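You operate a simulated robot arm through the tools that you are given. There is no shell and no other tool.

You run a simulated robot arm. Do the job below in one go: nothing can be reset, and whatever is moved stays where it is left.

## Task
Make a cucumber soda in the tall clear glass and close the bottle.
Fine: about a fifth of a glass of cordial, then soda up to about three quarters; leave the glass under the siphon, the bottle back on its spot; no spills. Set down upright: what you pick out, tall clear glass.

It is judged by the outcome, as a careful person would: the job done as asked, and still so three seconds after it is handed in. It fails if anything else is knocked over, pushed out of place, dropped, spilled or broken.

## Robot
A 7-joint arm with a two-finger parallel gripper, fixed in place. Base frame: the origin is at the foot of the arm, x ahead of it, y to its left, z up; the work surface is at about z = 0.885. Readings come in m, degrees, newtons and seconds.
With the tool pointing down near the work surface it reaches from about 0.42 to 0.9 m from the base axis. Its first joint turns from -115.0 to 115.0 degrees. Payload 3.91 kg.
The TCP is the grasp point between the finger pads, 0.03 m short of the fingertips. In the tool frame z runs along the fingers and y along their closing line. Largest opening 0.11 m; finger width 0.02, thickness 0.01; the body of the gripper, 0.048 by 0.112 m, starts 0.055 m behind the TCP.
Orientation is that of the tool frame in the base frame, as a unit quaternion [x, y, z, w]. With the fingers straight down and closing along the base's y, the tool's x points along the base's -x, its y along +y and its z along -z.

## Interface
- The arm moves only by the tool arm_command. Its argument "plan" is a list of rows, each an object (a shift or turn left out is 0, a gripper value left out holds the last) with "offset": the shift along the tool's x, y, z in units of 100 mm (1.0 is 100 mm), a list of three; "delta_rot": the turn, a rotation vector about the tool's x, y, z in units of 45 degrees (1.0 is 45 degrees), a list of three; "fingers": the gripper command, from -1 (fully open) to 1 (shut), values between in proportion. In form: [{"offset": [x, y, z], "delta_rot": [wx, wy, wz], "fingers": fingers}, ...]. A call has 1 to 20 rows; each row is the pose to reach, as a shift and turn from the pose commanded when the call began, along the tool's axes at that moment. A call with a number of a shift or a turn outside -1 to 1 is refused whole. A row lasts 0.2 s, in which the tool goes at most 0.05 m and 8.6 degrees; a call with a longer step from one row to the next is refused whole, and so is a gripper value outside its range. Where a pose cannot be reached the arm comes as near as it can. A force on the tool above 40 N (or 10 N above the force at the start of the call, whichever is more), or a blocked arm, ends the call early, and 0.2 s more pass. The fingers move at their own pace (about 0.153 m/s each) and stop on an object; they squeeze with about 31 N. The grip force told is the motor's: it shows also when the fingers shut on nothing. Time passes only in rows, and 0.2 s behind the last, so rows that repeat a pose let the fingers close. The reply holds the time, the measured pose of the TCP, the force on the tool along the base axes, the opening and the grip force, in the units named above and with some noise, with the torque about the TCP (base axes, N m) and any sound that the robot's microphone picked up.
- Cameras (640 x 400 px; columns grow to the right, rows downward): "scene" is fixed at [0.2307, -0.4993, 1.8003]; the picture's right is [0.30, -0.95, 0.00], its down [-0.79, -0.25, -0.55] and it looks along [0.53, 0.17, -0.83] (base axes); focal length 327 px, centre (320, 200). "wrist" rides on the gripper at [0.072, 0.017, -0.103] in the tool frame; the picture's right is [-0.23, 0.97, 0.00], its down [-0.76, -0.18, -0.62] and it looks along [-0.61, -0.14, 0.78] (tool axes); focal length 222 px, centre (320, 200). There is no depth. A picture from a camera that has moved, and an enlarged one, comes with that camera's place and axes in the base frame and with its lens. The place of the scene camera against the robot may be out by one fixed shift of up to 0.018 m in any direction.
- capture(camera): a new picture of that camera. No time passes.
- raise_lower(by): slides the trunk up (or, below 0, down) by that many m; the arm rides with it, the base frame stays. It gives what a move gives, with no picture.
- close_up(camera, box): a new picture of the part [left, top, right, bottom] of that camera's present view, enlarged. No time passes.
- finish_job(): hands the job in; it is judged then, once.

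Nothing tells you positions but the pictures and the camera data. Unless the task says otherwise, let go and move clear before handing in.

The tools are called after "Call:" as name(argument=value, ...) on one line, values as JSON. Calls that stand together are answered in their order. arm_command: Moves the arm, as the interface text tells. Its arguments: {"type":"object","properties":{"plan":{"type":"array","items":{"type":"object","properties":{"offset":{"type":"array","items":{"type":"number"}},"delta_rot":{"type":"array","items":{"type":"number"}},"fingers":{"type":"number"}}}}},"required":["plan"]} The other tools are called the same way: raise_lower (by) slides the trunk up or down; capture (camera) takes a picture; close_up (camera, box) takes an enlarged picture of a part of a camera's view; finish_job () hands the job in.

At the start:

```text
t: 0.0
ee_pos: [0.5629, -0.3574, 1.4046]
tool_rot: [0.0, 1.0, 0.0, 0.0]
contact_force: [0.2, 0.3, 0.1]
moment: [0.01, -0.01, 0.01]
finger_gap: 0.1097
finger_force: 0.1
trunk travel left (down, up): [-0.9, 0.09]
```

scene: 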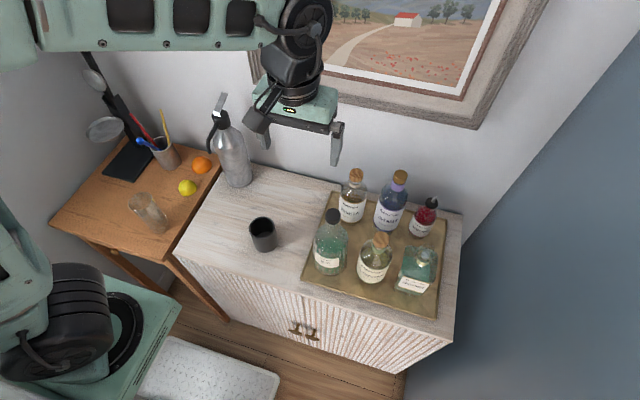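
wrist: 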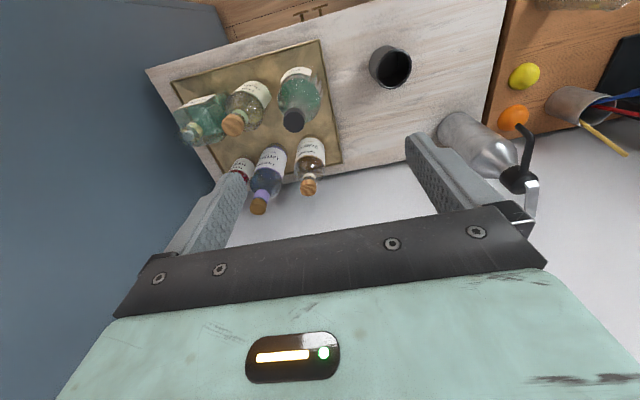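

I see a sideboard with a tray of six bottles, a dark cup, a soda siphon at the back left, and a clear glass on the wooden desk to the left. I'll take enlarged pictures first to read the labels and locate things.

Call:
close_up(camera="scene", box=[300, 160, 460, 310])

Call:
close_up(camera="scene", box=[180, 80, 300, 260])

Call:
close_up(camera="scene", box=[50, 90, 230, 270])

Call:
close_up(camera="wrist", box=[160, 40, 360, 220])

```text
2.67 times, centred on (380, 235) of scene
camera zoom: at [0.2307, -0.4993, 1.8003], right [0.3, -0.95, 0.0], down [-0.79, -0.25, -0.55], along [0.53, 0.17, -0.83], focal length 872 px, centre (160, 107)
```

zoom: 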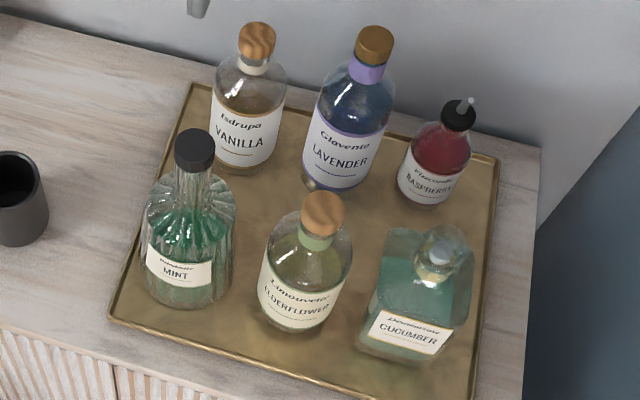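

```text
2.22 times, centred on (240, 170) of scene
camera zoom: at [0.2307, -0.4993, 1.8003], right [0.3, -0.95, 0.0], down [-0.79, -0.25, -0.55], along [0.53, 0.17, -0.83], focal length 727 px, centre (498, 267)
```

zoom: 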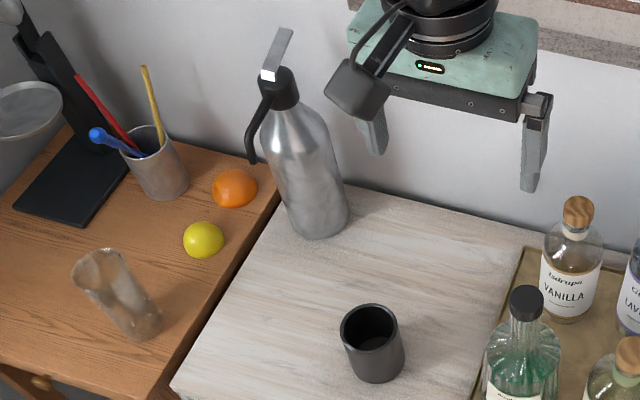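

```text
2.22 times, centred on (140, 180) of scene
camera zoom: at [0.2307, -0.4993, 1.8003], right [0.3, -0.95, 0.0], down [-0.79, -0.25, -0.55], along [0.53, 0.17, -0.83], focal length 727 px, centre (720, 244)
```

zoom: 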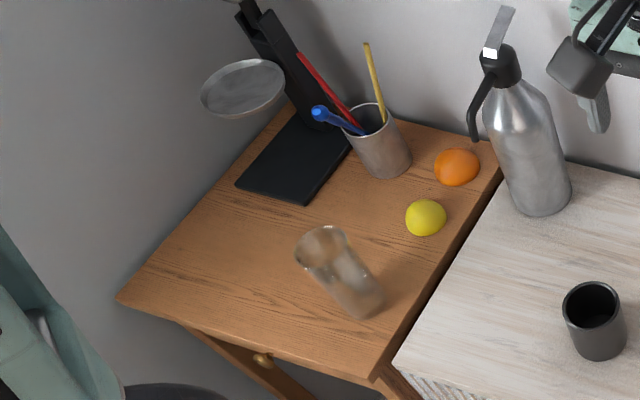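

```text
2.22 times, centred on (260, 130) of wrist
camera zoom: at [0.4902, -0.3398, 1.5069], right [0.23, 0.97, 0.0], down [0.76, -0.18, 0.62], along [0.61, -0.14, -0.78], focal length 494 px, centre (453, 356)
```

zoom: 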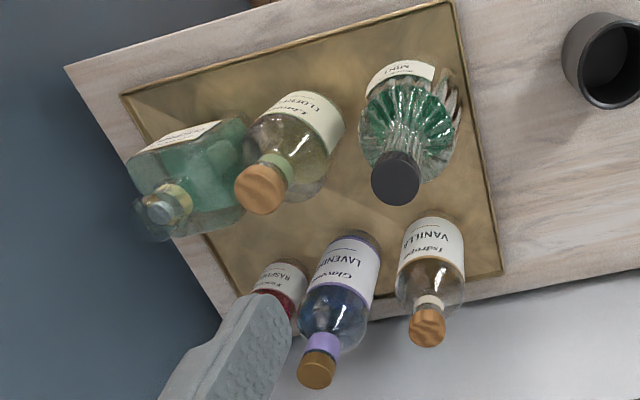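

The cucumber cordial is the square decanter with the glass stopper at the front right of the tray. The glass is on the wooden desk and the siphon at about (0.81, -0.01). I'll move the arm left so the wrist camera can locate the glass and siphon more accurately.

Call:
arm_command(plan=[{"offset": [0, 0.5, 0]}, {"offset": [0, 1.0, 0]}])

Call:
arm_command(plan=[{"offset": [0, 0.5, 0]}, {"offset": [0, 1.0, 0]}])

Call:
arm_command(plan=[{"offset": [0, 0.5, 0]}, {"offset": [0, 1.0, 0]}])

Call:
capture(camera="wrist")

Call:
capture(camera="scene")

```text
t: 0.6
ee_pos: [0.567, -0.2582, 1.4039]
tool_rot: [0.001, 1.0, -0.001, 0.0]
contact_force: [-0.1, -0.7, -0.4]
moment: [-0.02, -0.01, 0.03]
finger_gap: 0.11
finger_force: 0.1
trunk travel left (down, up): [-0.9, 0.09]
```

```text
t: 1.2
ee_pos: [0.5634, -0.156, 1.4036]
tool_rot: [0.001, 1.0, 0.0, 0.0]
contact_force: [0.5, 0.0, -0.3]
moment: [-0.01, -0.01, 0.02]
finger_gap: 0.1101
finger_force: 0.0
trunk travel left (down, up): [-0.9, 0.09]
```

```text
t: 1.8
ee_pos: [0.5609, -0.0564, 1.4035]
tool_rot: [0.001, 1.0, 0.0, 0.0]
contact_force: [0.2, -1.2, 0.3]
moment: [0.02, 0.04, -0.03]
finger_gap: 0.1098
finger_force: 0.0
trunk travel left (down, up): [-0.9, 0.09]
```

```text
taken
camera wrist: at [0.4886, -0.0397, 1.5063], right [0.23, 0.97, 0.0], down [0.76, -0.18, 0.62], along [0.61, -0.14, -0.78], focal length 222 px, centre (320, 200)
```

wrist: 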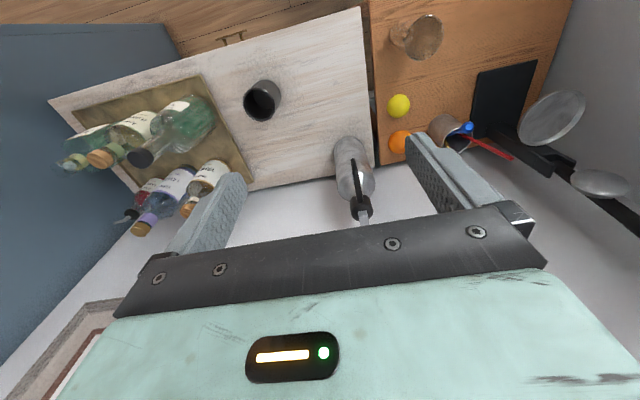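

```text
taken
```

scene: 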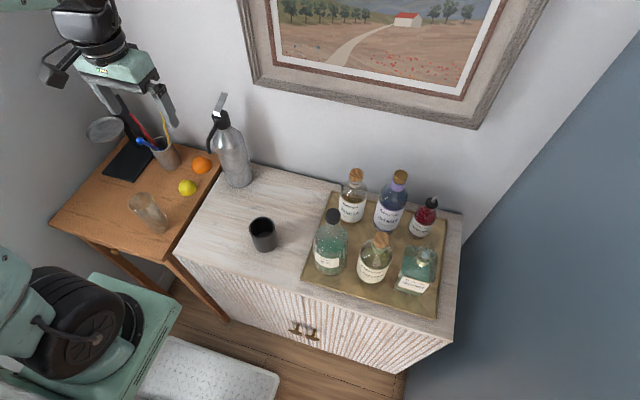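

The wrist view now covers the desk and the siphon. I'll zoom in to get precise pixel positions.

Call:
close_up(camera="wrist", box=[310, 100, 430, 230])

Call:
close_up(camera="wrist", box=[360, 0, 480, 90])

Call:
close_up(camera="scene", box=[190, 85, 270, 195])

Call:
close_up(camera="scene", box=[110, 170, 200, 250])

Call:
close_up(camera="scene", box=[360, 200, 460, 320])

Call:
close_up(camera="wrist", box=[50, 80, 230, 240])

```text
3.08 times, centred on (370, 165) of wrist
camera zoom: at [0.4886, -0.0397, 1.5063], right [0.23, 0.97, 0.0], down [0.76, -0.18, 0.62], along [0.61, -0.14, -0.78], focal length 684 px, centre (166, 308)
```

zoom: 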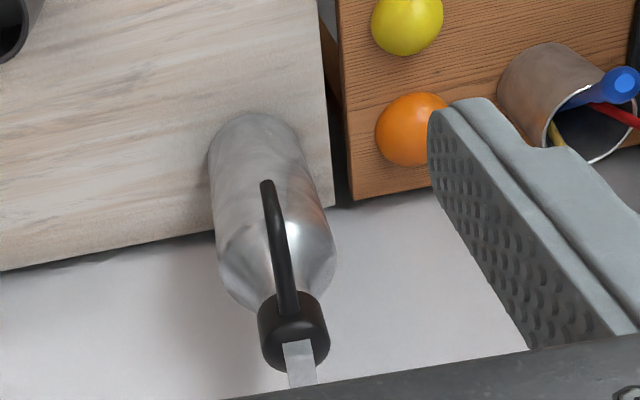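

```text
4.44 times, centred on (420, 45) of wrist
camera zoom: at [0.4886, -0.0397, 1.5063], right [0.23, 0.97, 0.0], down [0.76, -0.18, 0.62], along [0.61, -0.14, -0.78], focal length 987 px, centre (-124, 889)
```

zoom: 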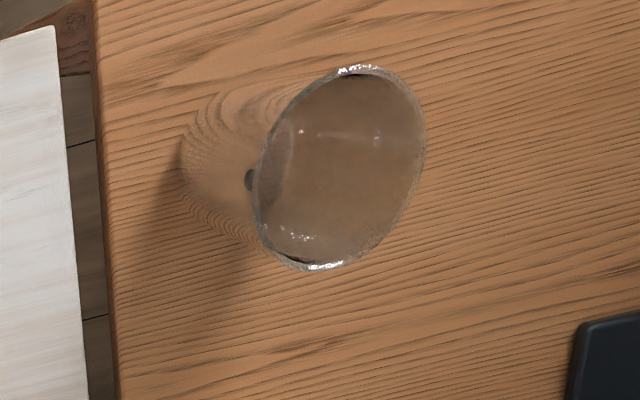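

```text
3.64 times, centred on (230, 140) of scene
camera zoom: at [0.2307, -0.4993, 1.8003], right [0.3, -0.95, 0.0], down [-0.79, -0.25, -0.55], along [0.53, 0.17, -0.83], focal length 1189 px, centre (647, 418)
```

zoom: 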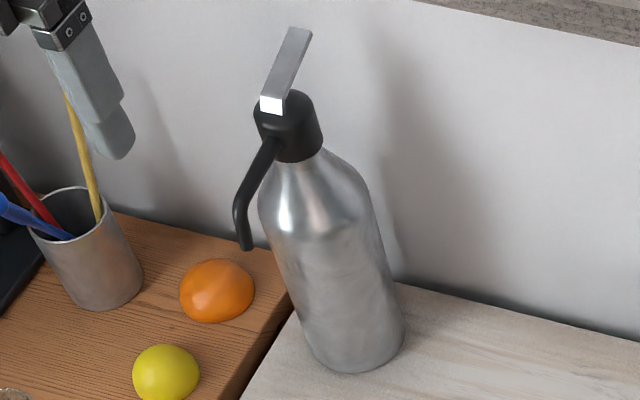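

```text
5.00 times, centred on (155, 210) of scene
camera zoom: at [0.2307, -0.4993, 1.8003], right [0.3, -0.95, 0.0], down [-0.79, -0.25, -0.55], along [0.53, 0.17, -0.83], focal length 1635 px, centre (1145, 150)
```

zoom: 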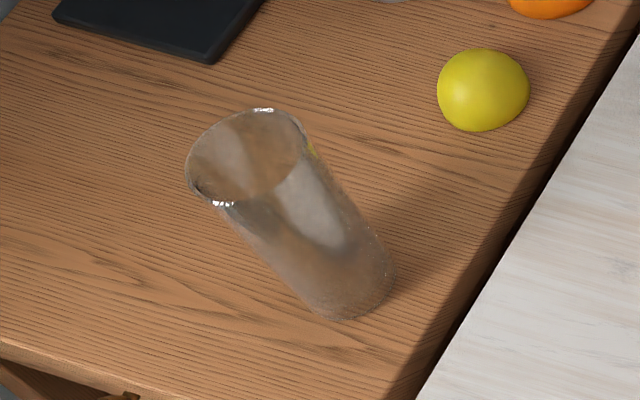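

```text
3.33 times, centred on (410, 260) of scene
camera zoom: at [0.2307, -0.4993, 1.8003], right [0.3, -0.95, 0.0], down [-0.79, -0.25, -0.55], along [0.53, 0.17, -0.83], focal length 1090 px, centre (20, 0)
```

zoom: 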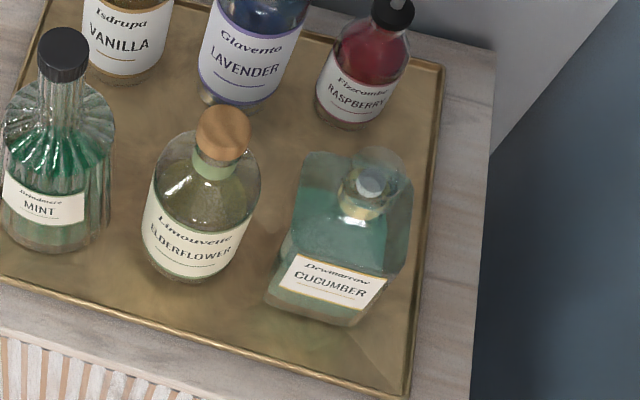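

```text
2.50 times, centred on (140, 160) of wrist
camera zoom: at [0.4886, -0.0397, 1.5063], right [0.23, 0.97, 0.0], down [0.76, -0.18, 0.62], along [0.61, -0.14, -0.78], focal length 555 px, centre (770, 300)
```

zoom: 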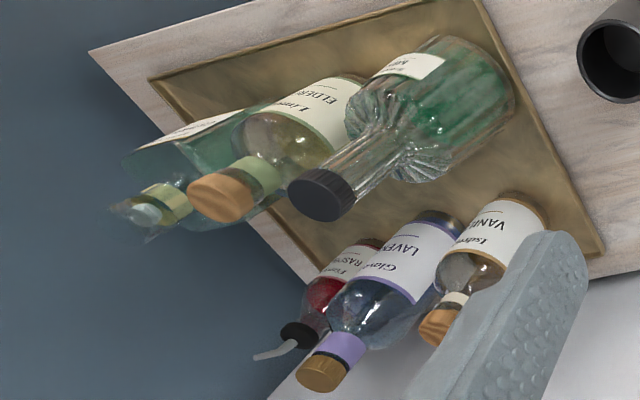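

The glass is at about (0.555, 0.128) with its rim near z 1.04. The siphon spout tip is at about (0.706, -0.024, 1.124) and points toward the robot. The cucumber bottle is near (0.60, -0.64). I want a horizontal grip with the wrist camera on top, so I'll test the wrist's roll range up here in free space.

Call:
arm_command(plan=[{"delta_rot": [0, 0, 0.18]}, {"delta_rot": [0, 0, 0.36]}, {"delta_rot": [0, 0, 0.54]}, {"delta_rot": [0, 0, 0.72]}, {"delta_rot": [0, 0, 0.9]}, {"delta_rot": [0, 0, 1.0]}])

Call:
arm_command(plan=[{"delta_rot": [0, 0, 0.18]}, {"delta_rot": [0, 0, 0.36]}, {"delta_rot": [0, 0, 0.54]}, {"delta_rot": [0, 0, 0.72]}, {"delta_rot": [0, 0, 0.9]}, {"delta_rot": [0, 0, 1.0]}])

Call:
arm_command(plan=[{"delta_rot": [0, 0, 0.18]}, {"delta_rot": [0, 0, 0.36]}, {"delta_rot": [0, 0, 0.54]}, {"delta_rot": [0, 0, 0.72]}, {"delta_rot": [0, 0, 0.9]}, {"delta_rot": [0, 0, 1.0]}])

Call:
arm_command(plan=[{"delta_rot": [0, 0, 0.18]}, {"delta_rot": [0, 0, 0.36]}, {"delta_rot": [0, 0, 0.54]}, {"delta_rot": [0, 0, 0.72]}, {"delta_rot": [0, 0, 0.9]}, {"delta_rot": [0, 0, 1.0]}])

```text
t: 3.2
ee_pos: [0.5625, -0.0576, 1.4039]
tool_rot: [0.384, 0.923, 0.0, -0.001]
contact_force: [0.2, -0.4, -0.1]
moment: [-0.02, 0.01, 0.0]
finger_gap: 0.1101
finger_force: 0.1
trunk travel left (down, up): [-0.9, 0.09]
```

```text
t: 4.6
ee_pos: [0.5635, -0.057, 1.4039]
tool_rot: [0.708, 0.706, 0.0, 0.0]
contact_force: [0.2, 1.0, 0.0]
moment: [0.0, -0.01, 0.01]
finger_gap: 0.1101
finger_force: 0.0
trunk travel left (down, up): [-0.9, 0.09]
```

```text
t: 6.0
ee_pos: [0.5623, -0.0571, 1.4039]
tool_rot: [0.924, 0.382, 0.001, -0.001]
contact_force: [-0.5, 1.1, 0.2]
moment: [0.0, 0.02, 0.01]
finger_gap: 0.1101
finger_force: 0.2
trunk travel left (down, up): [-0.9, 0.09]
```

```text
t: 7.6
ee_pos: [0.5508, -0.0135, 1.4055]
tool_rot: [0.998, 0.061, 0.0, 0.001]
contact_force: [-1.1, 1.9, -0.2]
moment: [-0.08, -0.1, -0.01]
finger_gap: 0.1099
finger_force: 0.0
out of reach, approached as far as the arm can: row 4
trunk travel left (down, up): [-0.9, 0.09]
stopped in row 6: the arm was blocked; the commanded pose is now the measured one
```

The roll limit is near 170°, so a camera-up grip isn't practical. I'll unwind to the neutral roll, where the camera sits low and looks forward, and use a grip pitched down about 30° from horizontal.

Call:
arm_command(plan=[{"delta_rot": [0, 0, -0.18]}, {"delta_rot": [0, 0, -0.36]}, {"delta_rot": [0, 0, -0.54]}, {"delta_rot": [0, 0, -0.72]}, {"delta_rot": [0, 0, -0.9]}, {"delta_rot": [0, 0, -1.0]}])

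Call:
arm_command(plan=[{"delta_rot": [0, 0, -0.18]}, {"delta_rot": [0, 0, -0.36]}, {"delta_rot": [0, 0, -0.54]}, {"delta_rot": [0, 0, -0.72]}, {"delta_rot": [0, 0, -0.9]}, {"delta_rot": [0, 0, -1.0]}])

Call:
arm_command(plan=[{"delta_rot": [0, 0, -0.18]}, {"delta_rot": [0, 0, -0.36]}, {"delta_rot": [0, 0, -0.54]}, {"delta_rot": [0, 0, -0.72]}, {"delta_rot": [0, 0, -0.9]}, {"delta_rot": [0, 0, -1.0]}])

Call:
arm_command(plan=[{"delta_rot": [0, 0, -0.18]}, {"delta_rot": [0, 0, -0.36]}, {"delta_rot": [0, 0, -0.54]}, {"delta_rot": [0, 0, -0.72]}, {"delta_rot": [0, 0, -0.844]}])

```text
t: 9.0
ee_pos: [0.5541, -0.0168, 1.4043]
tool_rot: [0.9, 0.436, 0.0, 0.0]
contact_force: [0.0, 0.2, -1.4]
moment: [0.01, -0.02, 0.02]
finger_gap: 0.11
finger_force: 0.1
trunk travel left (down, up): [-0.9, 0.09]
```

```text
t: 10.4
ee_pos: [0.5523, -0.0178, 1.405]
tool_rot: [0.663, 0.749, 0.0, 0.0]
contact_force: [-0.1, 0.0, 0.4]
moment: [0.03, 0.02, 0.0]
finger_gap: 0.1101
finger_force: 0.0
trunk travel left (down, up): [-0.9, 0.09]
```

```text
t: 11.8
ee_pos: [0.5527, -0.0168, 1.4046]
tool_rot: [0.326, 0.945, 0.0, 0.0]
contact_force: [-0.4, -1.2, 0.4]
moment: [0.01, 0.0, -0.03]
finger_gap: 0.1097
finger_force: 0.0
trunk travel left (down, up): [-0.9, 0.09]
```

```text
t: 13.0
ee_pos: [0.5528, -0.0182, 1.4029]
tool_rot: [0.002, 1.0, 0.0, 0.0]
contact_force: [-0.9, -0.7, -0.9]
moment: [0.01, -0.01, 0.0]
finger_gap: 0.1099
finger_force: 0.0
trunk travel left (down, up): [-0.9, 0.09]
```

Back at neutral. Next I'll pitch the tool toward horizontal and shift left toward the glass's y.

Call:
arm_command(plan=[{"offset": [0.15, 0.16, 0], "delta_rot": [0, -0.18, 0]}, {"offset": [0.3, 0.32, 0], "delta_rot": [0, -0.36, 0]}, {"offset": [0.45, 0.48, 0], "delta_rot": [0, -0.54, 0]}, {"offset": [0.6, 0.64, 0], "delta_rot": [0, -0.72, 0]}, {"offset": [0.75, 0.8, 0], "delta_rot": [0, -0.9, 0]}, {"offset": [0.9, 0.96, 0], "delta_rot": [0, -1.0, 0]}])

Call:
arm_command(plan=[{"offset": [0, 0.15, 0], "delta_rot": [0, -0.17, 0]}, {"offset": [0, 0.46, 0], "delta_rot": [0, -0.333, 0]}])

Call:
capture(camera="wrist")

Call:
capture(camera="scene")

```text
t: 14.4
ee_pos: [0.4627, 0.0811, 1.4019]
tool_rot: [0.002, 0.923, -0.002, 0.384]
contact_force: [-0.5, 0.0, 0.1]
moment: [0.01, -0.02, 0.0]
finger_gap: 0.1099
finger_force: 0.0
out of reach, approached as far as the arm can: row 4, 5
trunk travel left (down, up): [-0.9, 0.09]
```

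```text
t: 15.0
ee_pos: [0.4631, 0.1244, 1.4033]
tool_rot: [0.003, 0.866, -0.001, 0.5]
contact_force: [0.3, 0.0, -0.9]
moment: [0.0, -0.03, 0.01]
finger_gap: 0.11
finger_force: 0.0
trunk travel left (down, up): [-0.9, 0.09]
```

```text
taken
camera wrist: at [0.3377, 0.1431, 1.3906], right [0.12, 0.97, 0.2], down [-0.16, -0.18, 0.97], along [0.98, -0.15, 0.14], focal length 222 px, centre (320, 200)
```

wrist: 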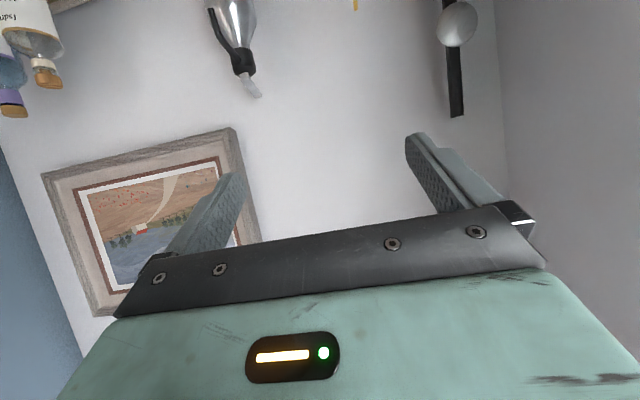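

```text
taken
```

scene: 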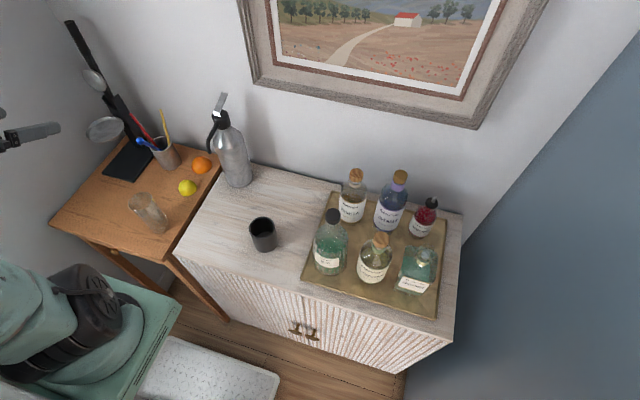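

The pose works, with the image upside-down because the camera hangs below. I'll lower the trunk in steps toward the glass.

Call:
raise_lower(by=-0.25)

Call:
capture(camera="wrist")

Call:
capture(camera="scene")

```text
t: 17.6
ee_pos: [0.4644, 0.1258, 1.153]
tool_rot: [0.002, 0.866, -0.001, 0.5]
contact_force: [0.1, 0.4, 0.7]
moment: [0.0, 0.05, 0.04]
finger_gap: 0.1098
finger_force: 0.2
trunk travel left (down, up): [-0.65, 0.34]
```

```text
taken
camera wrist: at [0.3376, 0.1437, 1.1408], right [0.12, 0.97, 0.2], down [-0.16, -0.18, 0.97], along [0.98, -0.15, 0.13], focal length 222 px, centre (320, 200)
```

wrist: 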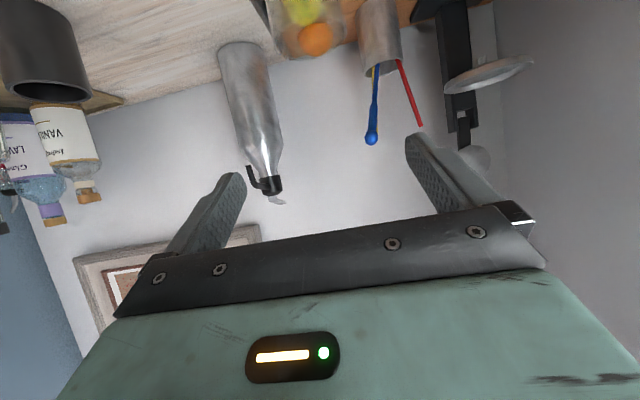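

```text
taken
```

scene: 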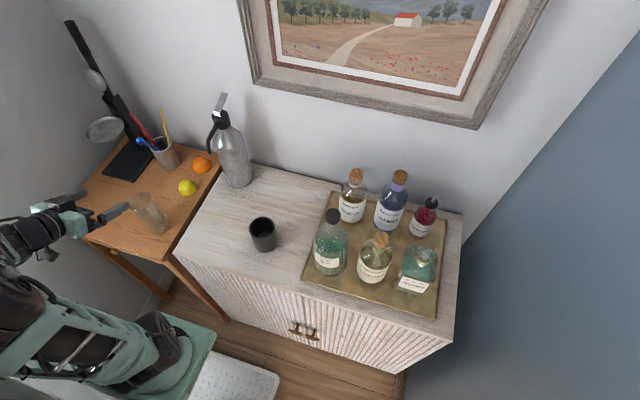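

Call:
raise_lower(by=-0.12)

Call:
capture(camera="wrist")

Call:
close_up(camera="scene", box=[40, 160, 200, 270])

```text
t: 19.1
ee_pos: [0.4624, 0.1253, 1.0325]
tool_rot: [0.002, 0.866, -0.002, 0.501]
contact_force: [-0.3, 0.0, 0.6]
moment: [0.01, 0.03, 0.02]
finger_gap: 0.1099
finger_force: 0.1
trunk travel left (down, up): [-0.53, 0.46]
```

```text
taken
camera wrist: at [0.3376, 0.1437, 1.0208], right [0.12, 0.97, 0.2], down [-0.16, -0.18, 0.97], along [0.98, -0.15, 0.13], focal length 222 px, centre (320, 200)
```

wrist: 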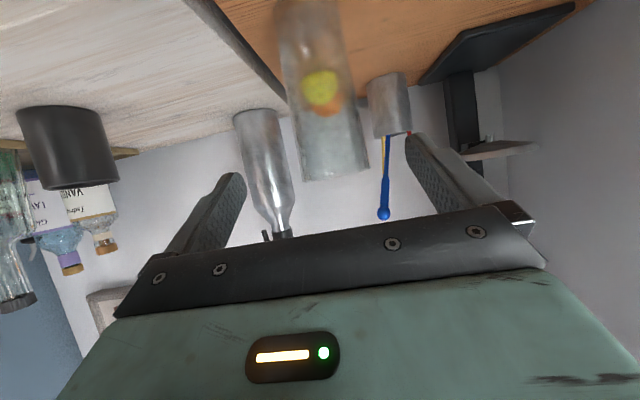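

```text
3.64 times, centred on (120, 215) of scene
camera zoom: at [0.2307, -0.4993, 1.8003], right [0.3, -0.95, 0.0], down [-0.79, -0.25, -0.55], along [0.53, 0.17, -0.83], focal length 1189 px, centre (1047, 146)
```

zoom: 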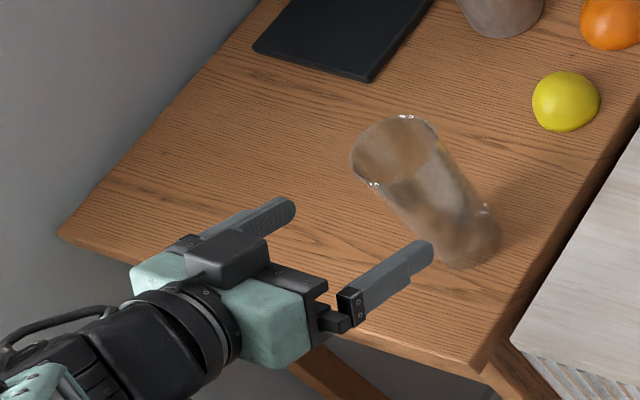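

The glass is centred at about (0.552, 0.132), with a rim diameter near 0.07 and the rim at z about 1.03. I'll go down to grip height, move partway in, and check alignment.

Call:
arm_command(plan=[{"offset": [0.29, 0.033, 0.17]}, {"offset": [0.585, 0.067, 0.337]}, {"offset": [0.435, 0.067, 0.6]}])

Call:
capture(camera="wrist")

Call:
close_up(camera="scene", box=[40, 160, 200, 270])

```text
t: 19.9
ee_pos: [0.4949, 0.132, 0.9655]
tool_rot: [0.002, 0.867, 0.0, 0.499]
contact_force: [-0.2, 0.1, -0.1]
moment: [-0.03, 0.01, 0.06]
finger_gap: 0.11
finger_force: 0.0
trunk travel left (down, up): [-0.53, 0.46]
```

```text
taken
camera wrist: at [0.3687, 0.15, 0.9536], right [0.12, 0.97, 0.2], down [-0.16, -0.18, 0.97], along [0.98, -0.15, 0.13], focal length 222 px, centre (320, 200)
```

wrist: 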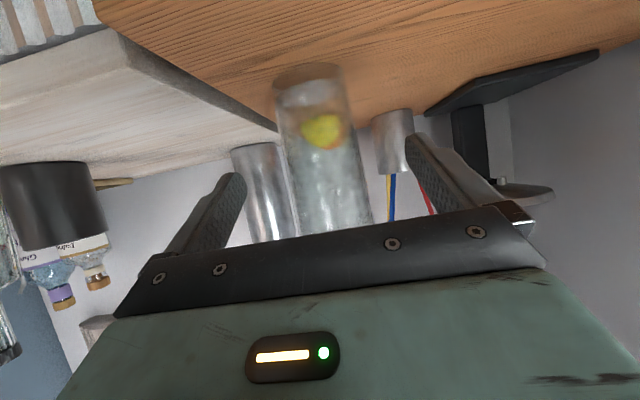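

```text
3.64 times, centred on (120, 215) of scene
camera zoom: at [0.2307, -0.4993, 1.8003], right [0.3, -0.95, 0.0], down [-0.79, -0.25, -0.55], along [0.53, 0.17, -0.83], focal length 1189 px, centre (1047, 146)
```

zoom: 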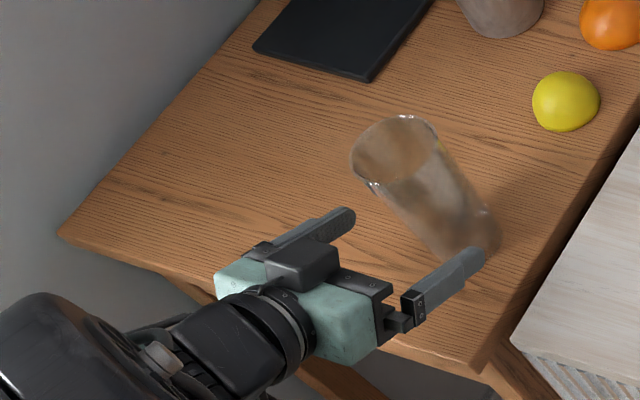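

Alignment looks good. I'll go forward around the glass and close the fingers.

Call:
arm_command(plan=[{"offset": [-0.11, 0.01, 0.2], "fingers": -1}, {"offset": [-0.22, 0.02, 0.385], "fingers": -1}, {"offset": [-0.22, 0.02, 0.385], "fingers": 0.2}, {"offset": [-0.22, 0.02, 0.385], "fingers": 1}, {"offset": [-0.22, 0.02, 0.385], "fingers": 1}, {"offset": [-0.22, 0.02, 0.385], "fingers": 1}])

Call:
close_up(camera="scene", box=[40, 160, 200, 270])

Call:
capture(camera="wrist")

```text
t: 21.3
ee_pos: [0.5385, 0.1341, 0.9641]
tool_rot: [0.001, 0.866, 0.0, 0.5]
contact_force: [1.8, -0.6, 0.4]
moment: [0.09, -0.16, -0.08]
finger_gap: 0.0618
finger_force: 31.3
trunk travel left (down, up): [-0.53, 0.46]
```

```text
3.64 times, centred on (120, 215) of scene
camera zoom: at [0.2307, -0.4993, 1.8003], right [0.3, -0.95, 0.0], down [-0.79, -0.25, -0.55], along [0.53, 0.17, -0.83], focal length 1189 px, centre (1047, 146)
```

zoom: 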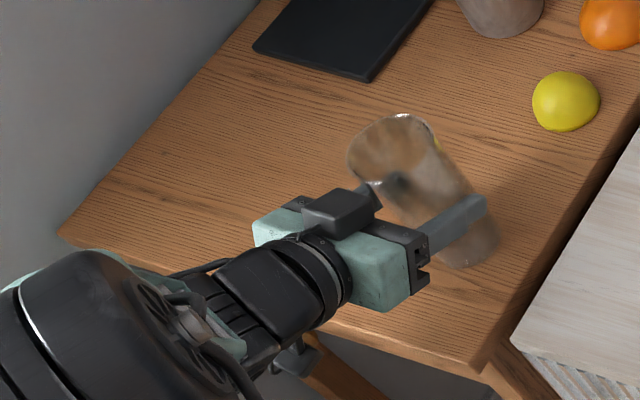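

```text
taken
camera wrist: at [0.4127, 0.1517, 0.9531], right [0.12, 0.97, 0.2], down [-0.16, -0.18, 0.97], along [0.98, -0.15, 0.13], focal length 222 px, centre (320, 200)
```

wrist: 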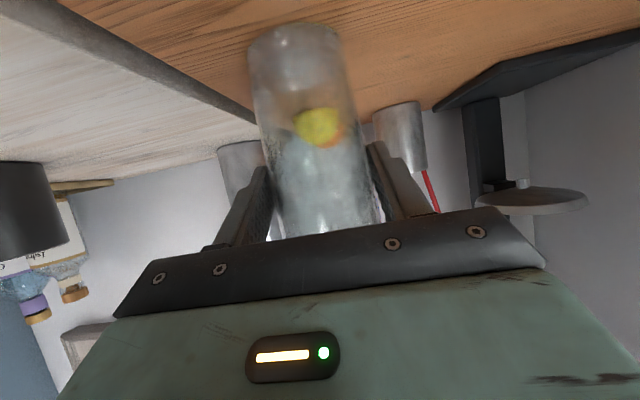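

The glass is held, with a gap of 0.062. I'll lift it straight up and carry it slowly over the sideboard to a pouring spot near (0.60, -0.04).

Call:
arm_command(plan=[{"offset": [-0.17, 0, -0.1], "fingers": 1}, {"offset": [-0.35, 0, -0.2], "fingers": 1}, {"offset": [-0.52, 0, -0.3], "fingers": 1}, {"offset": [-0.693, 0, -0.4], "fingers": 1}])

Call:
capture(camera="scene")

```text
t: 22.3
ee_pos: [0.5393, 0.1348, 1.0453]
tool_rot: [0.002, 0.867, -0.002, 0.499]
contact_force: [0.1, 0.8, -3.0]
moment: [0.0, 0.04, 0.0]
finger_gap: 0.0617
finger_force: 30.9
trunk travel left (down, up): [-0.53, 0.46]
```

```text
taken
```

scene: 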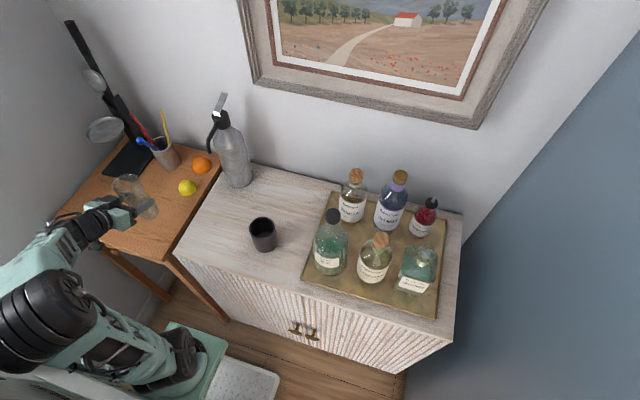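

Call:
arm_command(plan=[{"offset": [-0.03, -0.25, 0.05]}, {"offset": [-0.06, -0.5, 0.1]}, {"offset": [-0.09, -0.75, 0.15]}, {"offset": [-0.12, -1.0, 0.208]}])

Call:
arm_command(plan=[{"offset": [-0.03, -0.25, 0.05]}, {"offset": [-0.06, -0.5, 0.1]}, {"offset": [-0.12, -0.74, 0.208]}])

Call:
capture(camera="scene")

Call:
capture(camera="wrist")

```text
t: 23.3
ee_pos: [0.5617, 0.0335, 1.0454]
tool_rot: [0.002, 0.866, -0.001, 0.5]
contact_force: [0.9, -0.2, -3.0]
moment: [-0.02, 0.03, -0.02]
finger_gap: 0.0618
finger_force: 31.5
trunk travel left (down, up): [-0.53, 0.46]
```

```text
t: 24.1
ee_pos: [0.5889, -0.0392, 1.0434]
tool_rot: [0.002, 0.867, -0.001, 0.499]
contact_force: [0.7, -0.3, -2.7]
moment: [0.01, -0.01, 0.0]
finger_gap: 0.0619
finger_force: 31.0
out of reach, approached as far as the arm can: row 3
trunk travel left (down, up): [-0.53, 0.46]
```

```text
taken
```

scene: 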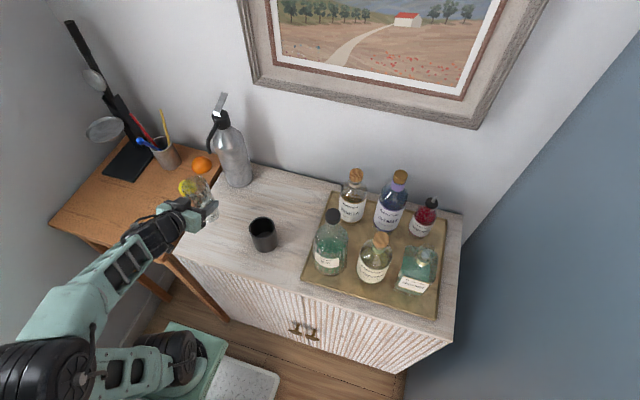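

```text
taken
camera wrist: at [0.4619, -0.0214, 1.0316], right [0.12, 0.97, 0.2], down [-0.16, -0.18, 0.97], along [0.98, -0.15, 0.13], focal length 222 px, centre (320, 200)
```

wrist: 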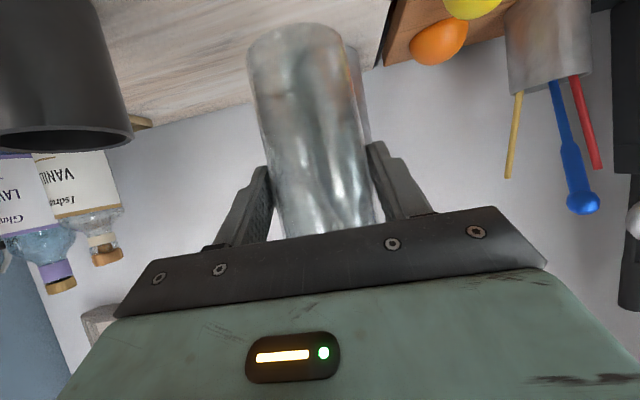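

The glass is above the pouring spot. I'll lower it gently and watch the vertical force.

Call:
arm_command(plan=[{"offset": [0.22, 0, 0.125]}, {"offset": [0.43, 0, 0.25]}, {"offset": [0.6, 0, 0.346]}, {"offset": [0.63, 0, 0.365]}])

Call:
arm_command(plan=[{"offset": [0.02, 0, 0.012]}, {"offset": [0.035, 0, 0.02]}])

Call:
close_up(camera="scene", box=[140, 140, 280, 260])

```text
t: 25.1
ee_pos: [0.6204, -0.0246, 0.9949]
tool_rot: [0.003, 0.867, -0.001, 0.499]
contact_force: [0.0, 0.3, -3.1]
moment: [0.01, 0.02, 0.02]
finger_gap: 0.0617
finger_force: 30.9
out of reach, approached as far as the arm can: row 1, 2, 3, 4
trunk travel left (down, up): [-0.53, 0.46]
```

```text
t: 25.7
ee_pos: [0.6231, -0.0239, 0.9911]
tool_rot: [0.002, 0.866, -0.001, 0.499]
contact_force: [-0.4, -0.3, -3.1]
moment: [0.03, 0.03, 0.0]
finger_gap: 0.0618
finger_force: 31.4
trunk travel left (down, up): [-0.53, 0.46]
```

```text
3.33 times, centred on (210, 200) of scene
camera zoom: at [0.2307, -0.4993, 1.8003], right [0.3, -0.95, 0.0], down [-0.79, -0.25, -0.55], along [0.53, 0.17, -0.83], focal length 1090 px, centre (687, 200)
```

zoom: 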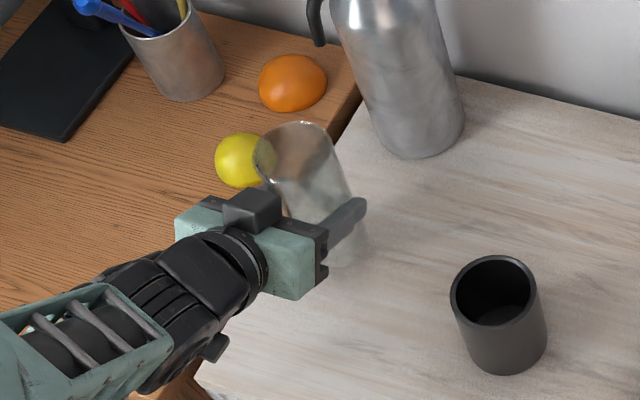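

The arm is near a joint limit for straight-down motion here, but it is hovering at glass centre (0.637, -0.024), which is also a fine spot. I'll use the trunk for vertical motion.

Call:
raise_lower(by=-0.02)

Call:
raise_lower(by=-0.005)

Call:
close_up(camera="scene", box=[140, 140, 280, 260])

Call:
capture(camera="wrist")

```text
t: 26.4
ee_pos: [0.6224, -0.0238, 0.9702]
tool_rot: [0.003, 0.866, -0.002, 0.499]
contact_force: [0.4, -0.1, -1.9]
moment: [0.0, 0.03, 0.02]
finger_gap: 0.0618
finger_force: 31.1
trunk travel left (down, up): [-0.51, 0.48]
```

```text
t: 26.9
ee_pos: [0.6228, -0.0237, 0.9671]
tool_rot: [0.003, 0.867, -0.002, 0.499]
contact_force: [-0.8, 0.0, -3.2]
moment: [-0.01, 0.08, -0.03]
finger_gap: 0.0619
finger_force: 30.6
trunk travel left (down, up): [-0.505, 0.485]
```

```text
3.33 times, centred on (210, 200) of scene
camera zoom: at [0.2307, -0.4993, 1.8003], right [0.3, -0.95, 0.0], down [-0.79, -0.25, -0.55], along [0.53, 0.17, -0.83], focal length 1090 px, centre (687, 200)
```

zoom: 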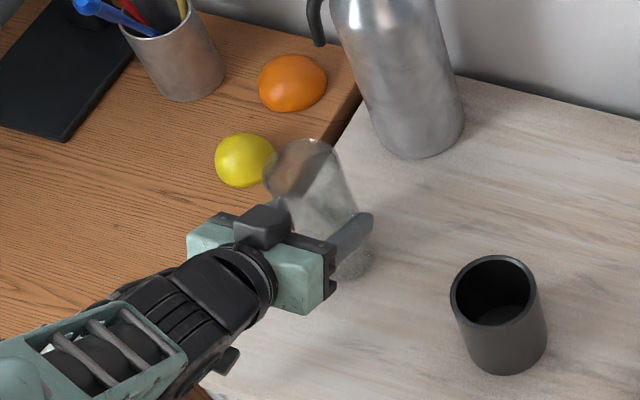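

```text
taken
camera wrist: at [0.497, -0.0057, 0.9544], right [0.12, 0.97, 0.2], down [-0.16, -0.18, 0.97], along [0.98, -0.15, 0.13], focal length 222 px, centre (320, 200)
```

wrist: 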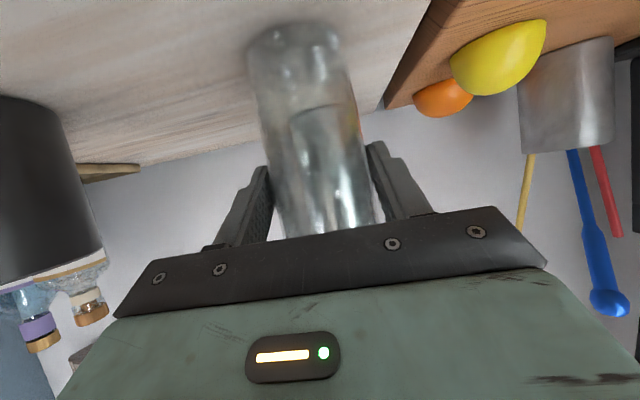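

Call:
raise_lower(by=-0.003)

Call:
raise_lower(by=-0.002)

```text
t: 27.4
ee_pos: [0.6237, -0.0244, 0.9638]
tool_rot: [0.003, 0.865, -0.001, 0.502]
contact_force: [-0.7, -2.1, 8.9]
moment: [0.12, 0.07, 0.02]
finger_gap: 0.0617
finger_force: 31.0
trunk travel left (down, up): [-0.502, 0.488]
```

```text
t: 27.9
ee_pos: [0.6236, -0.0227, 0.9629]
tool_rot: [0.002, 0.866, -0.001, 0.5]
contact_force: [2.3, -3.3, 17.4]
moment: [-0.17, -0.37, -0.27]
finger_gap: 0.0618
finger_force: 30.6
trunk travel left (down, up): [-0.5, 0.49]
```

The glass is touching the surface. I'll ease up 2 mm to unload it, then open the fingers.

Call:
raise_lower(by=0.0025)

Call:
arm_command(plan=[{"offset": [0, 0, 0], "fingers": 0.0}, {"offset": [0, 0, 0], "fingers": -0.5}, {"offset": [0, 0, 0], "fingers": -1}, {"offset": [0, 0, 0], "fingers": -1}])

Call:
capture(camera="wrist")

```text
t: 28.4
ee_pos: [0.6223, -0.0224, 0.9622]
tool_rot: [0.001, 0.867, 0.0, 0.497]
contact_force: [0.7, -1.5, 4.0]
moment: [-0.1, -0.3, -0.09]
finger_gap: 0.0614
finger_force: 30.7
trunk travel left (down, up): [-0.502, 0.488]
```

```text
t: 29.4
ee_pos: [0.6228, -0.0233, 0.9636]
tool_rot: [0.002, 0.867, -0.002, 0.499]
contact_force: [0.2, 0.0, 0.2]
moment: [0.01, -0.02, 0.0]
finger_gap: 0.1101
finger_force: 0.1
trunk travel left (down, up): [-0.502, 0.488]
```

```text
taken
camera wrist: at [0.4969, -0.0057, 0.952], right [0.12, 0.97, 0.2], down [-0.16, -0.18, 0.97], along [0.98, -0.15, 0.13], focal length 222 px, centre (320, 200)
```

wrist: 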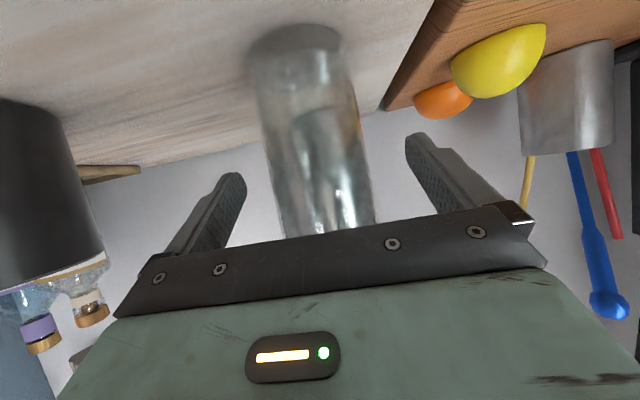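

Released and standing. I'll back straight out along the finger axis.

Call:
arm_command(plan=[{"offset": [0, 0, -0.25], "fingers": -1}, {"offset": [0, 0, -0.5]}, {"offset": [0, 0, -0.75]}, {"offset": [0, 0, -1.0]}])

Call:
capture(camera="wrist")

Call:
capture(camera="scene")

```text
t: 30.4
ee_pos: [0.5739, -0.0114, 1.016]
tool_rot: [0.002, 0.867, -0.002, 0.499]
contact_force: [-0.2, 0.0, 0.6]
moment: [-0.01, 0.02, -0.01]
finger_gap: 0.1099
finger_force: 0.1
out of reach, approached as far as the arm can: row 1, 2, 3, 4
trunk travel left (down, up): [-0.502, 0.488]
```

```text
taken
camera wrist: at [0.4476, 0.0059, 1.0043], right [0.12, 0.97, 0.2], down [-0.16, -0.18, 0.97], along [0.98, -0.15, 0.13], focal length 222 px, centre (320, 200)
```

wrist: 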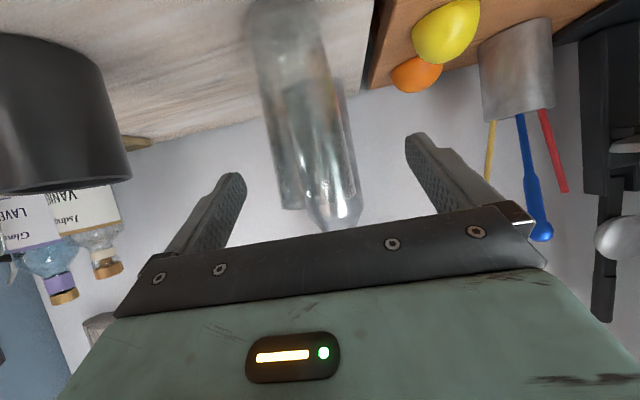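

```text
taken
```

scene: 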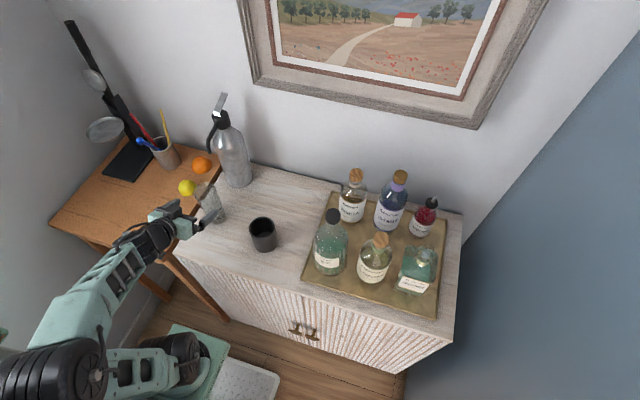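

The glass now stands at about (0.637, -0.024). I'll raise the trunk to clear everything, then head to the bottle.

Call:
raise_lower(by=0.2)

Call:
arm_command(plan=[{"offset": [0, -0.4, 0]}, {"offset": [0, -0.8, 0]}, {"offset": [0, -1.0, 0]}])

Call:
arm_command(plan=[{"offset": [0, -0.4, 0]}, {"offset": [0, -0.8, 0]}, {"offset": [0, -1.0, 0]}])

Call:
capture(camera="scene")

```text
t: 32.6
ee_pos: [0.574, -0.0133, 1.2159]
tool_rot: [0.001, 0.867, 0.0, 0.499]
contact_force: [-0.2, 0.8, -0.2]
moment: [-0.01, 0.0, -0.03]
finger_gap: 0.11
finger_force: 0.1
trunk travel left (down, up): [-0.702, 0.288]
```

```text
t: 33.4
ee_pos: [0.606, -0.0989, 1.2127]
tool_rot: [0.002, 0.867, -0.001, 0.498]
contact_force: [-0.7, -0.2, 0.7]
moment: [-0.02, 0.02, -0.06]
finger_gap: 0.11
finger_force: 0.0
out of reach, approached as far as the arm can: row 1, 2, 3
trunk travel left (down, up): [-0.702, 0.288]
```

```text
t: 34.2
ee_pos: [0.6285, -0.183, 1.2084]
tool_rot: [0.004, 0.868, -0.005, 0.497]
contact_force: [-0.2, 0.7, 0.3]
moment: [0.04, 0.0, -0.05]
finger_gap: 0.1101
finger_force: 0.1
out of reach, approached as far as the arm can: row 2, 3
trunk travel left (down, up): [-0.702, 0.288]
```

```text
taken
```

scene: 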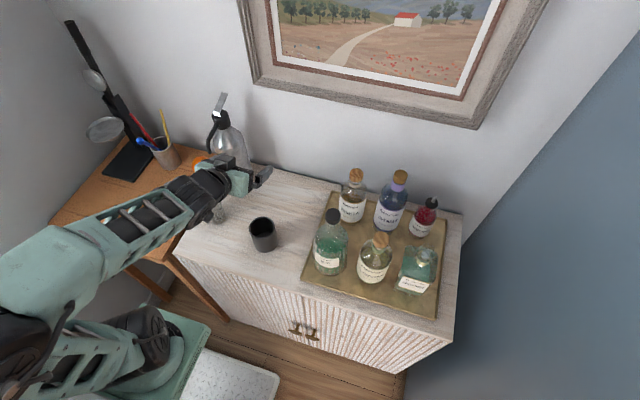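

The arm is brushing a joint limit with the tool pitched up while moving right. I'll fold the tool down for the transit, then pitch up again in front of the bottle.

Call:
arm_command(plan=[{"delta_rot": [0, 0.18, 0]}, {"delta_rot": [0, 0.36, 0]}, {"delta_rot": [0, 0.54, 0]}, {"delta_rot": [0, 0.72, 0]}, {"delta_rot": [0, 0.9, 0]}, {"delta_rot": [0, 1.0, 0]}])

Call:
arm_command(plan=[{"offset": [0, -0.4, 0], "delta_rot": [0, 0.16, 0]}, {"offset": [0, -0.8, 0], "delta_rot": [0, 0.32, 0]}, {"offset": [0, -1.0, 0], "delta_rot": [0, 0.333, 0]}])

Call:
arm_command(plan=[{"offset": [0.2, -0.4, 0]}, {"offset": [0.4, -0.8, 0]}, {"offset": [0.6, -1.0, 0]}])

Call:
arm_command(plan=[{"offset": [0.2, -0.4, 0]}, {"offset": [0.4, -0.8, 0]}, {"offset": [0.6, -1.0, 0]}])

Call:
capture(camera="wrist")

Call:
capture(camera="scene")

```text
t: 35.8
ee_pos: [0.6294, -0.0613, 1.209]
tool_rot: [-0.141, 0.982, 0.016, 0.127]
contact_force: [0.4, 0.8, 0.6]
moment: [-0.1, -0.05, -0.03]
finger_gap: 0.1101
finger_force: 0.0
trunk travel left (down, up): [-0.702, 0.288]
stopped in row 6: the arm was blocked; the commanded pose is now the measured one
```

```text
t: 36.6
ee_pos: [0.6121, -0.1445, 1.2192]
tool_rot: [-0.14, 0.99, -0.002, 0.0]
contact_force: [-0.2, 0.5, 0.8]
moment: [0.03, -0.01, 0.0]
finger_gap: 0.11
finger_force: 0.0
out of reach, approached as far as the arm can: row 2, 3
trunk travel left (down, up): [-0.702, 0.288]
```

```text
t: 37.4
ee_pos: [0.5608, -0.2425, 1.2244]
tool_rot: [-0.141, 0.99, 0.0, -0.001]
contact_force: [0.1, 0.1, -0.2]
moment: [-0.02, -0.01, 0.02]
finger_gap: 0.1102
finger_force: 0.1
out of reach, approached as far as the arm can: row 1, 2, 3
trunk travel left (down, up): [-0.702, 0.288]
```

```text
t: 38.2
ee_pos: [0.4955, -0.307, 1.2315]
tool_rot: [-0.141, 0.99, -0.002, 0.001]
contact_force: [0.2, -0.1, 0.6]
moment: [-0.02, 0.03, 0.0]
finger_gap: 0.1098
finger_force: 0.1
out of reach, approached as far as the arm can: row 1, 2, 3
trunk travel left (down, up): [-0.702, 0.288]
```

```text
taken
camera wrist: at [0.4214, -0.3108, 1.3343], right [-0.05, 1.0, 0.0], down [0.78, 0.04, 0.62], along [0.62, 0.03, -0.78], focal length 222 px, centre (320, 200)
```

wrist: 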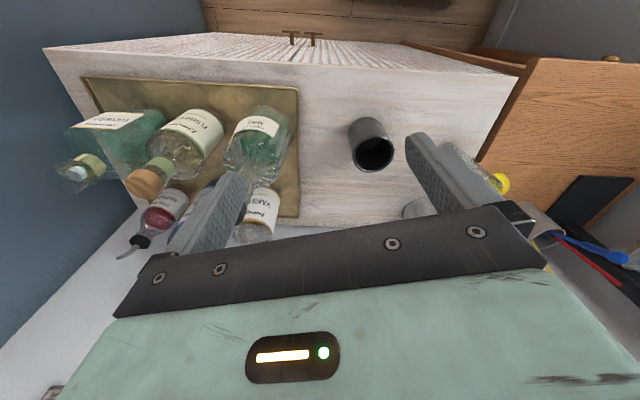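

```text
taken
```

scene: 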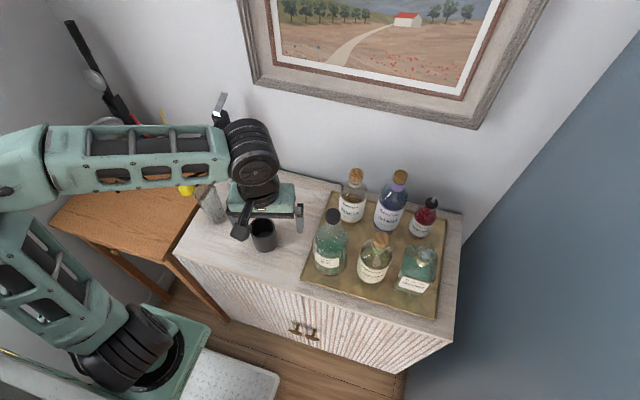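

The wrist picked up a 16° twist near a singularity, so I'll work carefully from here. First I'll raise the trunk for clearance and try to restore the neutral twist.

Call:
raise_lower(by=0.15)

Call:
arm_command(plan=[{"delta_rot": [0, 0, 0.12]}, {"delta_rot": [0, 0, 0.24]}, {"delta_rot": [0, 0, 0.36]}])

Call:
capture(camera="scene")

```text
t: 40.0
ee_pos: [0.4959, -0.3069, 1.3822]
tool_rot: [-0.14, 0.99, -0.001, 0.002]
contact_force: [1.2, -1.1, -0.3]
moment: [-0.03, -0.02, -0.01]
finger_gap: 0.1103
finger_force: 0.1
trunk travel left (down, up): [-0.852, 0.137]
```

```text
t: 40.8
ee_pos: [0.4965, -0.3081, 1.383]
tool_rot: [0.002, 1.0, -0.001, 0.001]
contact_force: [-0.4, 0.4, 1.2]
moment: [-0.01, -0.03, 0.01]
finger_gap: 0.11
finger_force: 0.2
trunk travel left (down, up): [-0.852, 0.137]
```

```text
taken
```

scene: 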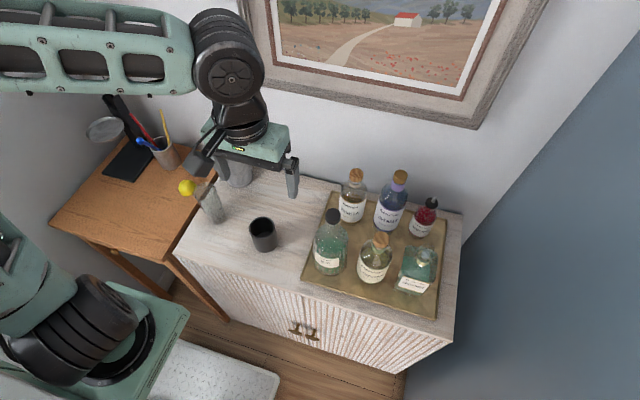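

Call:
arm_command(plan=[{"offset": [0, -0.3, 0]}, {"offset": [0, -0.6, 0]}, {"offset": [0, -0.9, 0]}])

```text
t: 41.6
ee_pos: [0.4778, -0.3216, 1.3866]
tool_rot: [0.001, 1.0, -0.002, 0.003]
contact_force: [0.4, -0.1, -0.1]
moment: [-0.01, -0.01, 0.04]
finger_gap: 0.11
finger_force: 0.0
out of reach, approached as far as the arm can: row 1, 2, 3
trunk travel left (down, up): [-0.852, 0.137]
```

Call:
arm_command(plan=[{"offset": [-0.3, 0, 0]}, {"offset": [-0.6, 0, 0]}, {"offset": [-0.9, 0, 0]}])

Call:
arm_command(plan=[{"offset": [0, -0.25, 0]}, {"offset": [0, -0.5, 0]}])

```text
t: 42.4
ee_pos: [0.5268, -0.2845, 1.392]
tool_rot: [0.001, 1.0, -0.001, 0.003]
contact_force: [-1.0, -0.6, -0.2]
moment: [0.03, -0.01, 0.02]
finger_gap: 0.1097
finger_force: 0.0
out of reach, approached as far as the arm can: row 1, 2, 3
trunk travel left (down, up): [-0.852, 0.137]
```

```text
t: 43.0
ee_pos: [0.5058, -0.302, 1.3941]
tool_rot: [0.001, 1.0, -0.002, 0.002]
contact_force: [0.0, 0.7, -0.7]
moment: [-0.02, -0.01, 0.0]
finger_gap: 0.11
finger_force: 0.0
out of reach, approached as far as the arm can: row 1, 2
trunk travel left (down, up): [-0.852, 0.137]
```

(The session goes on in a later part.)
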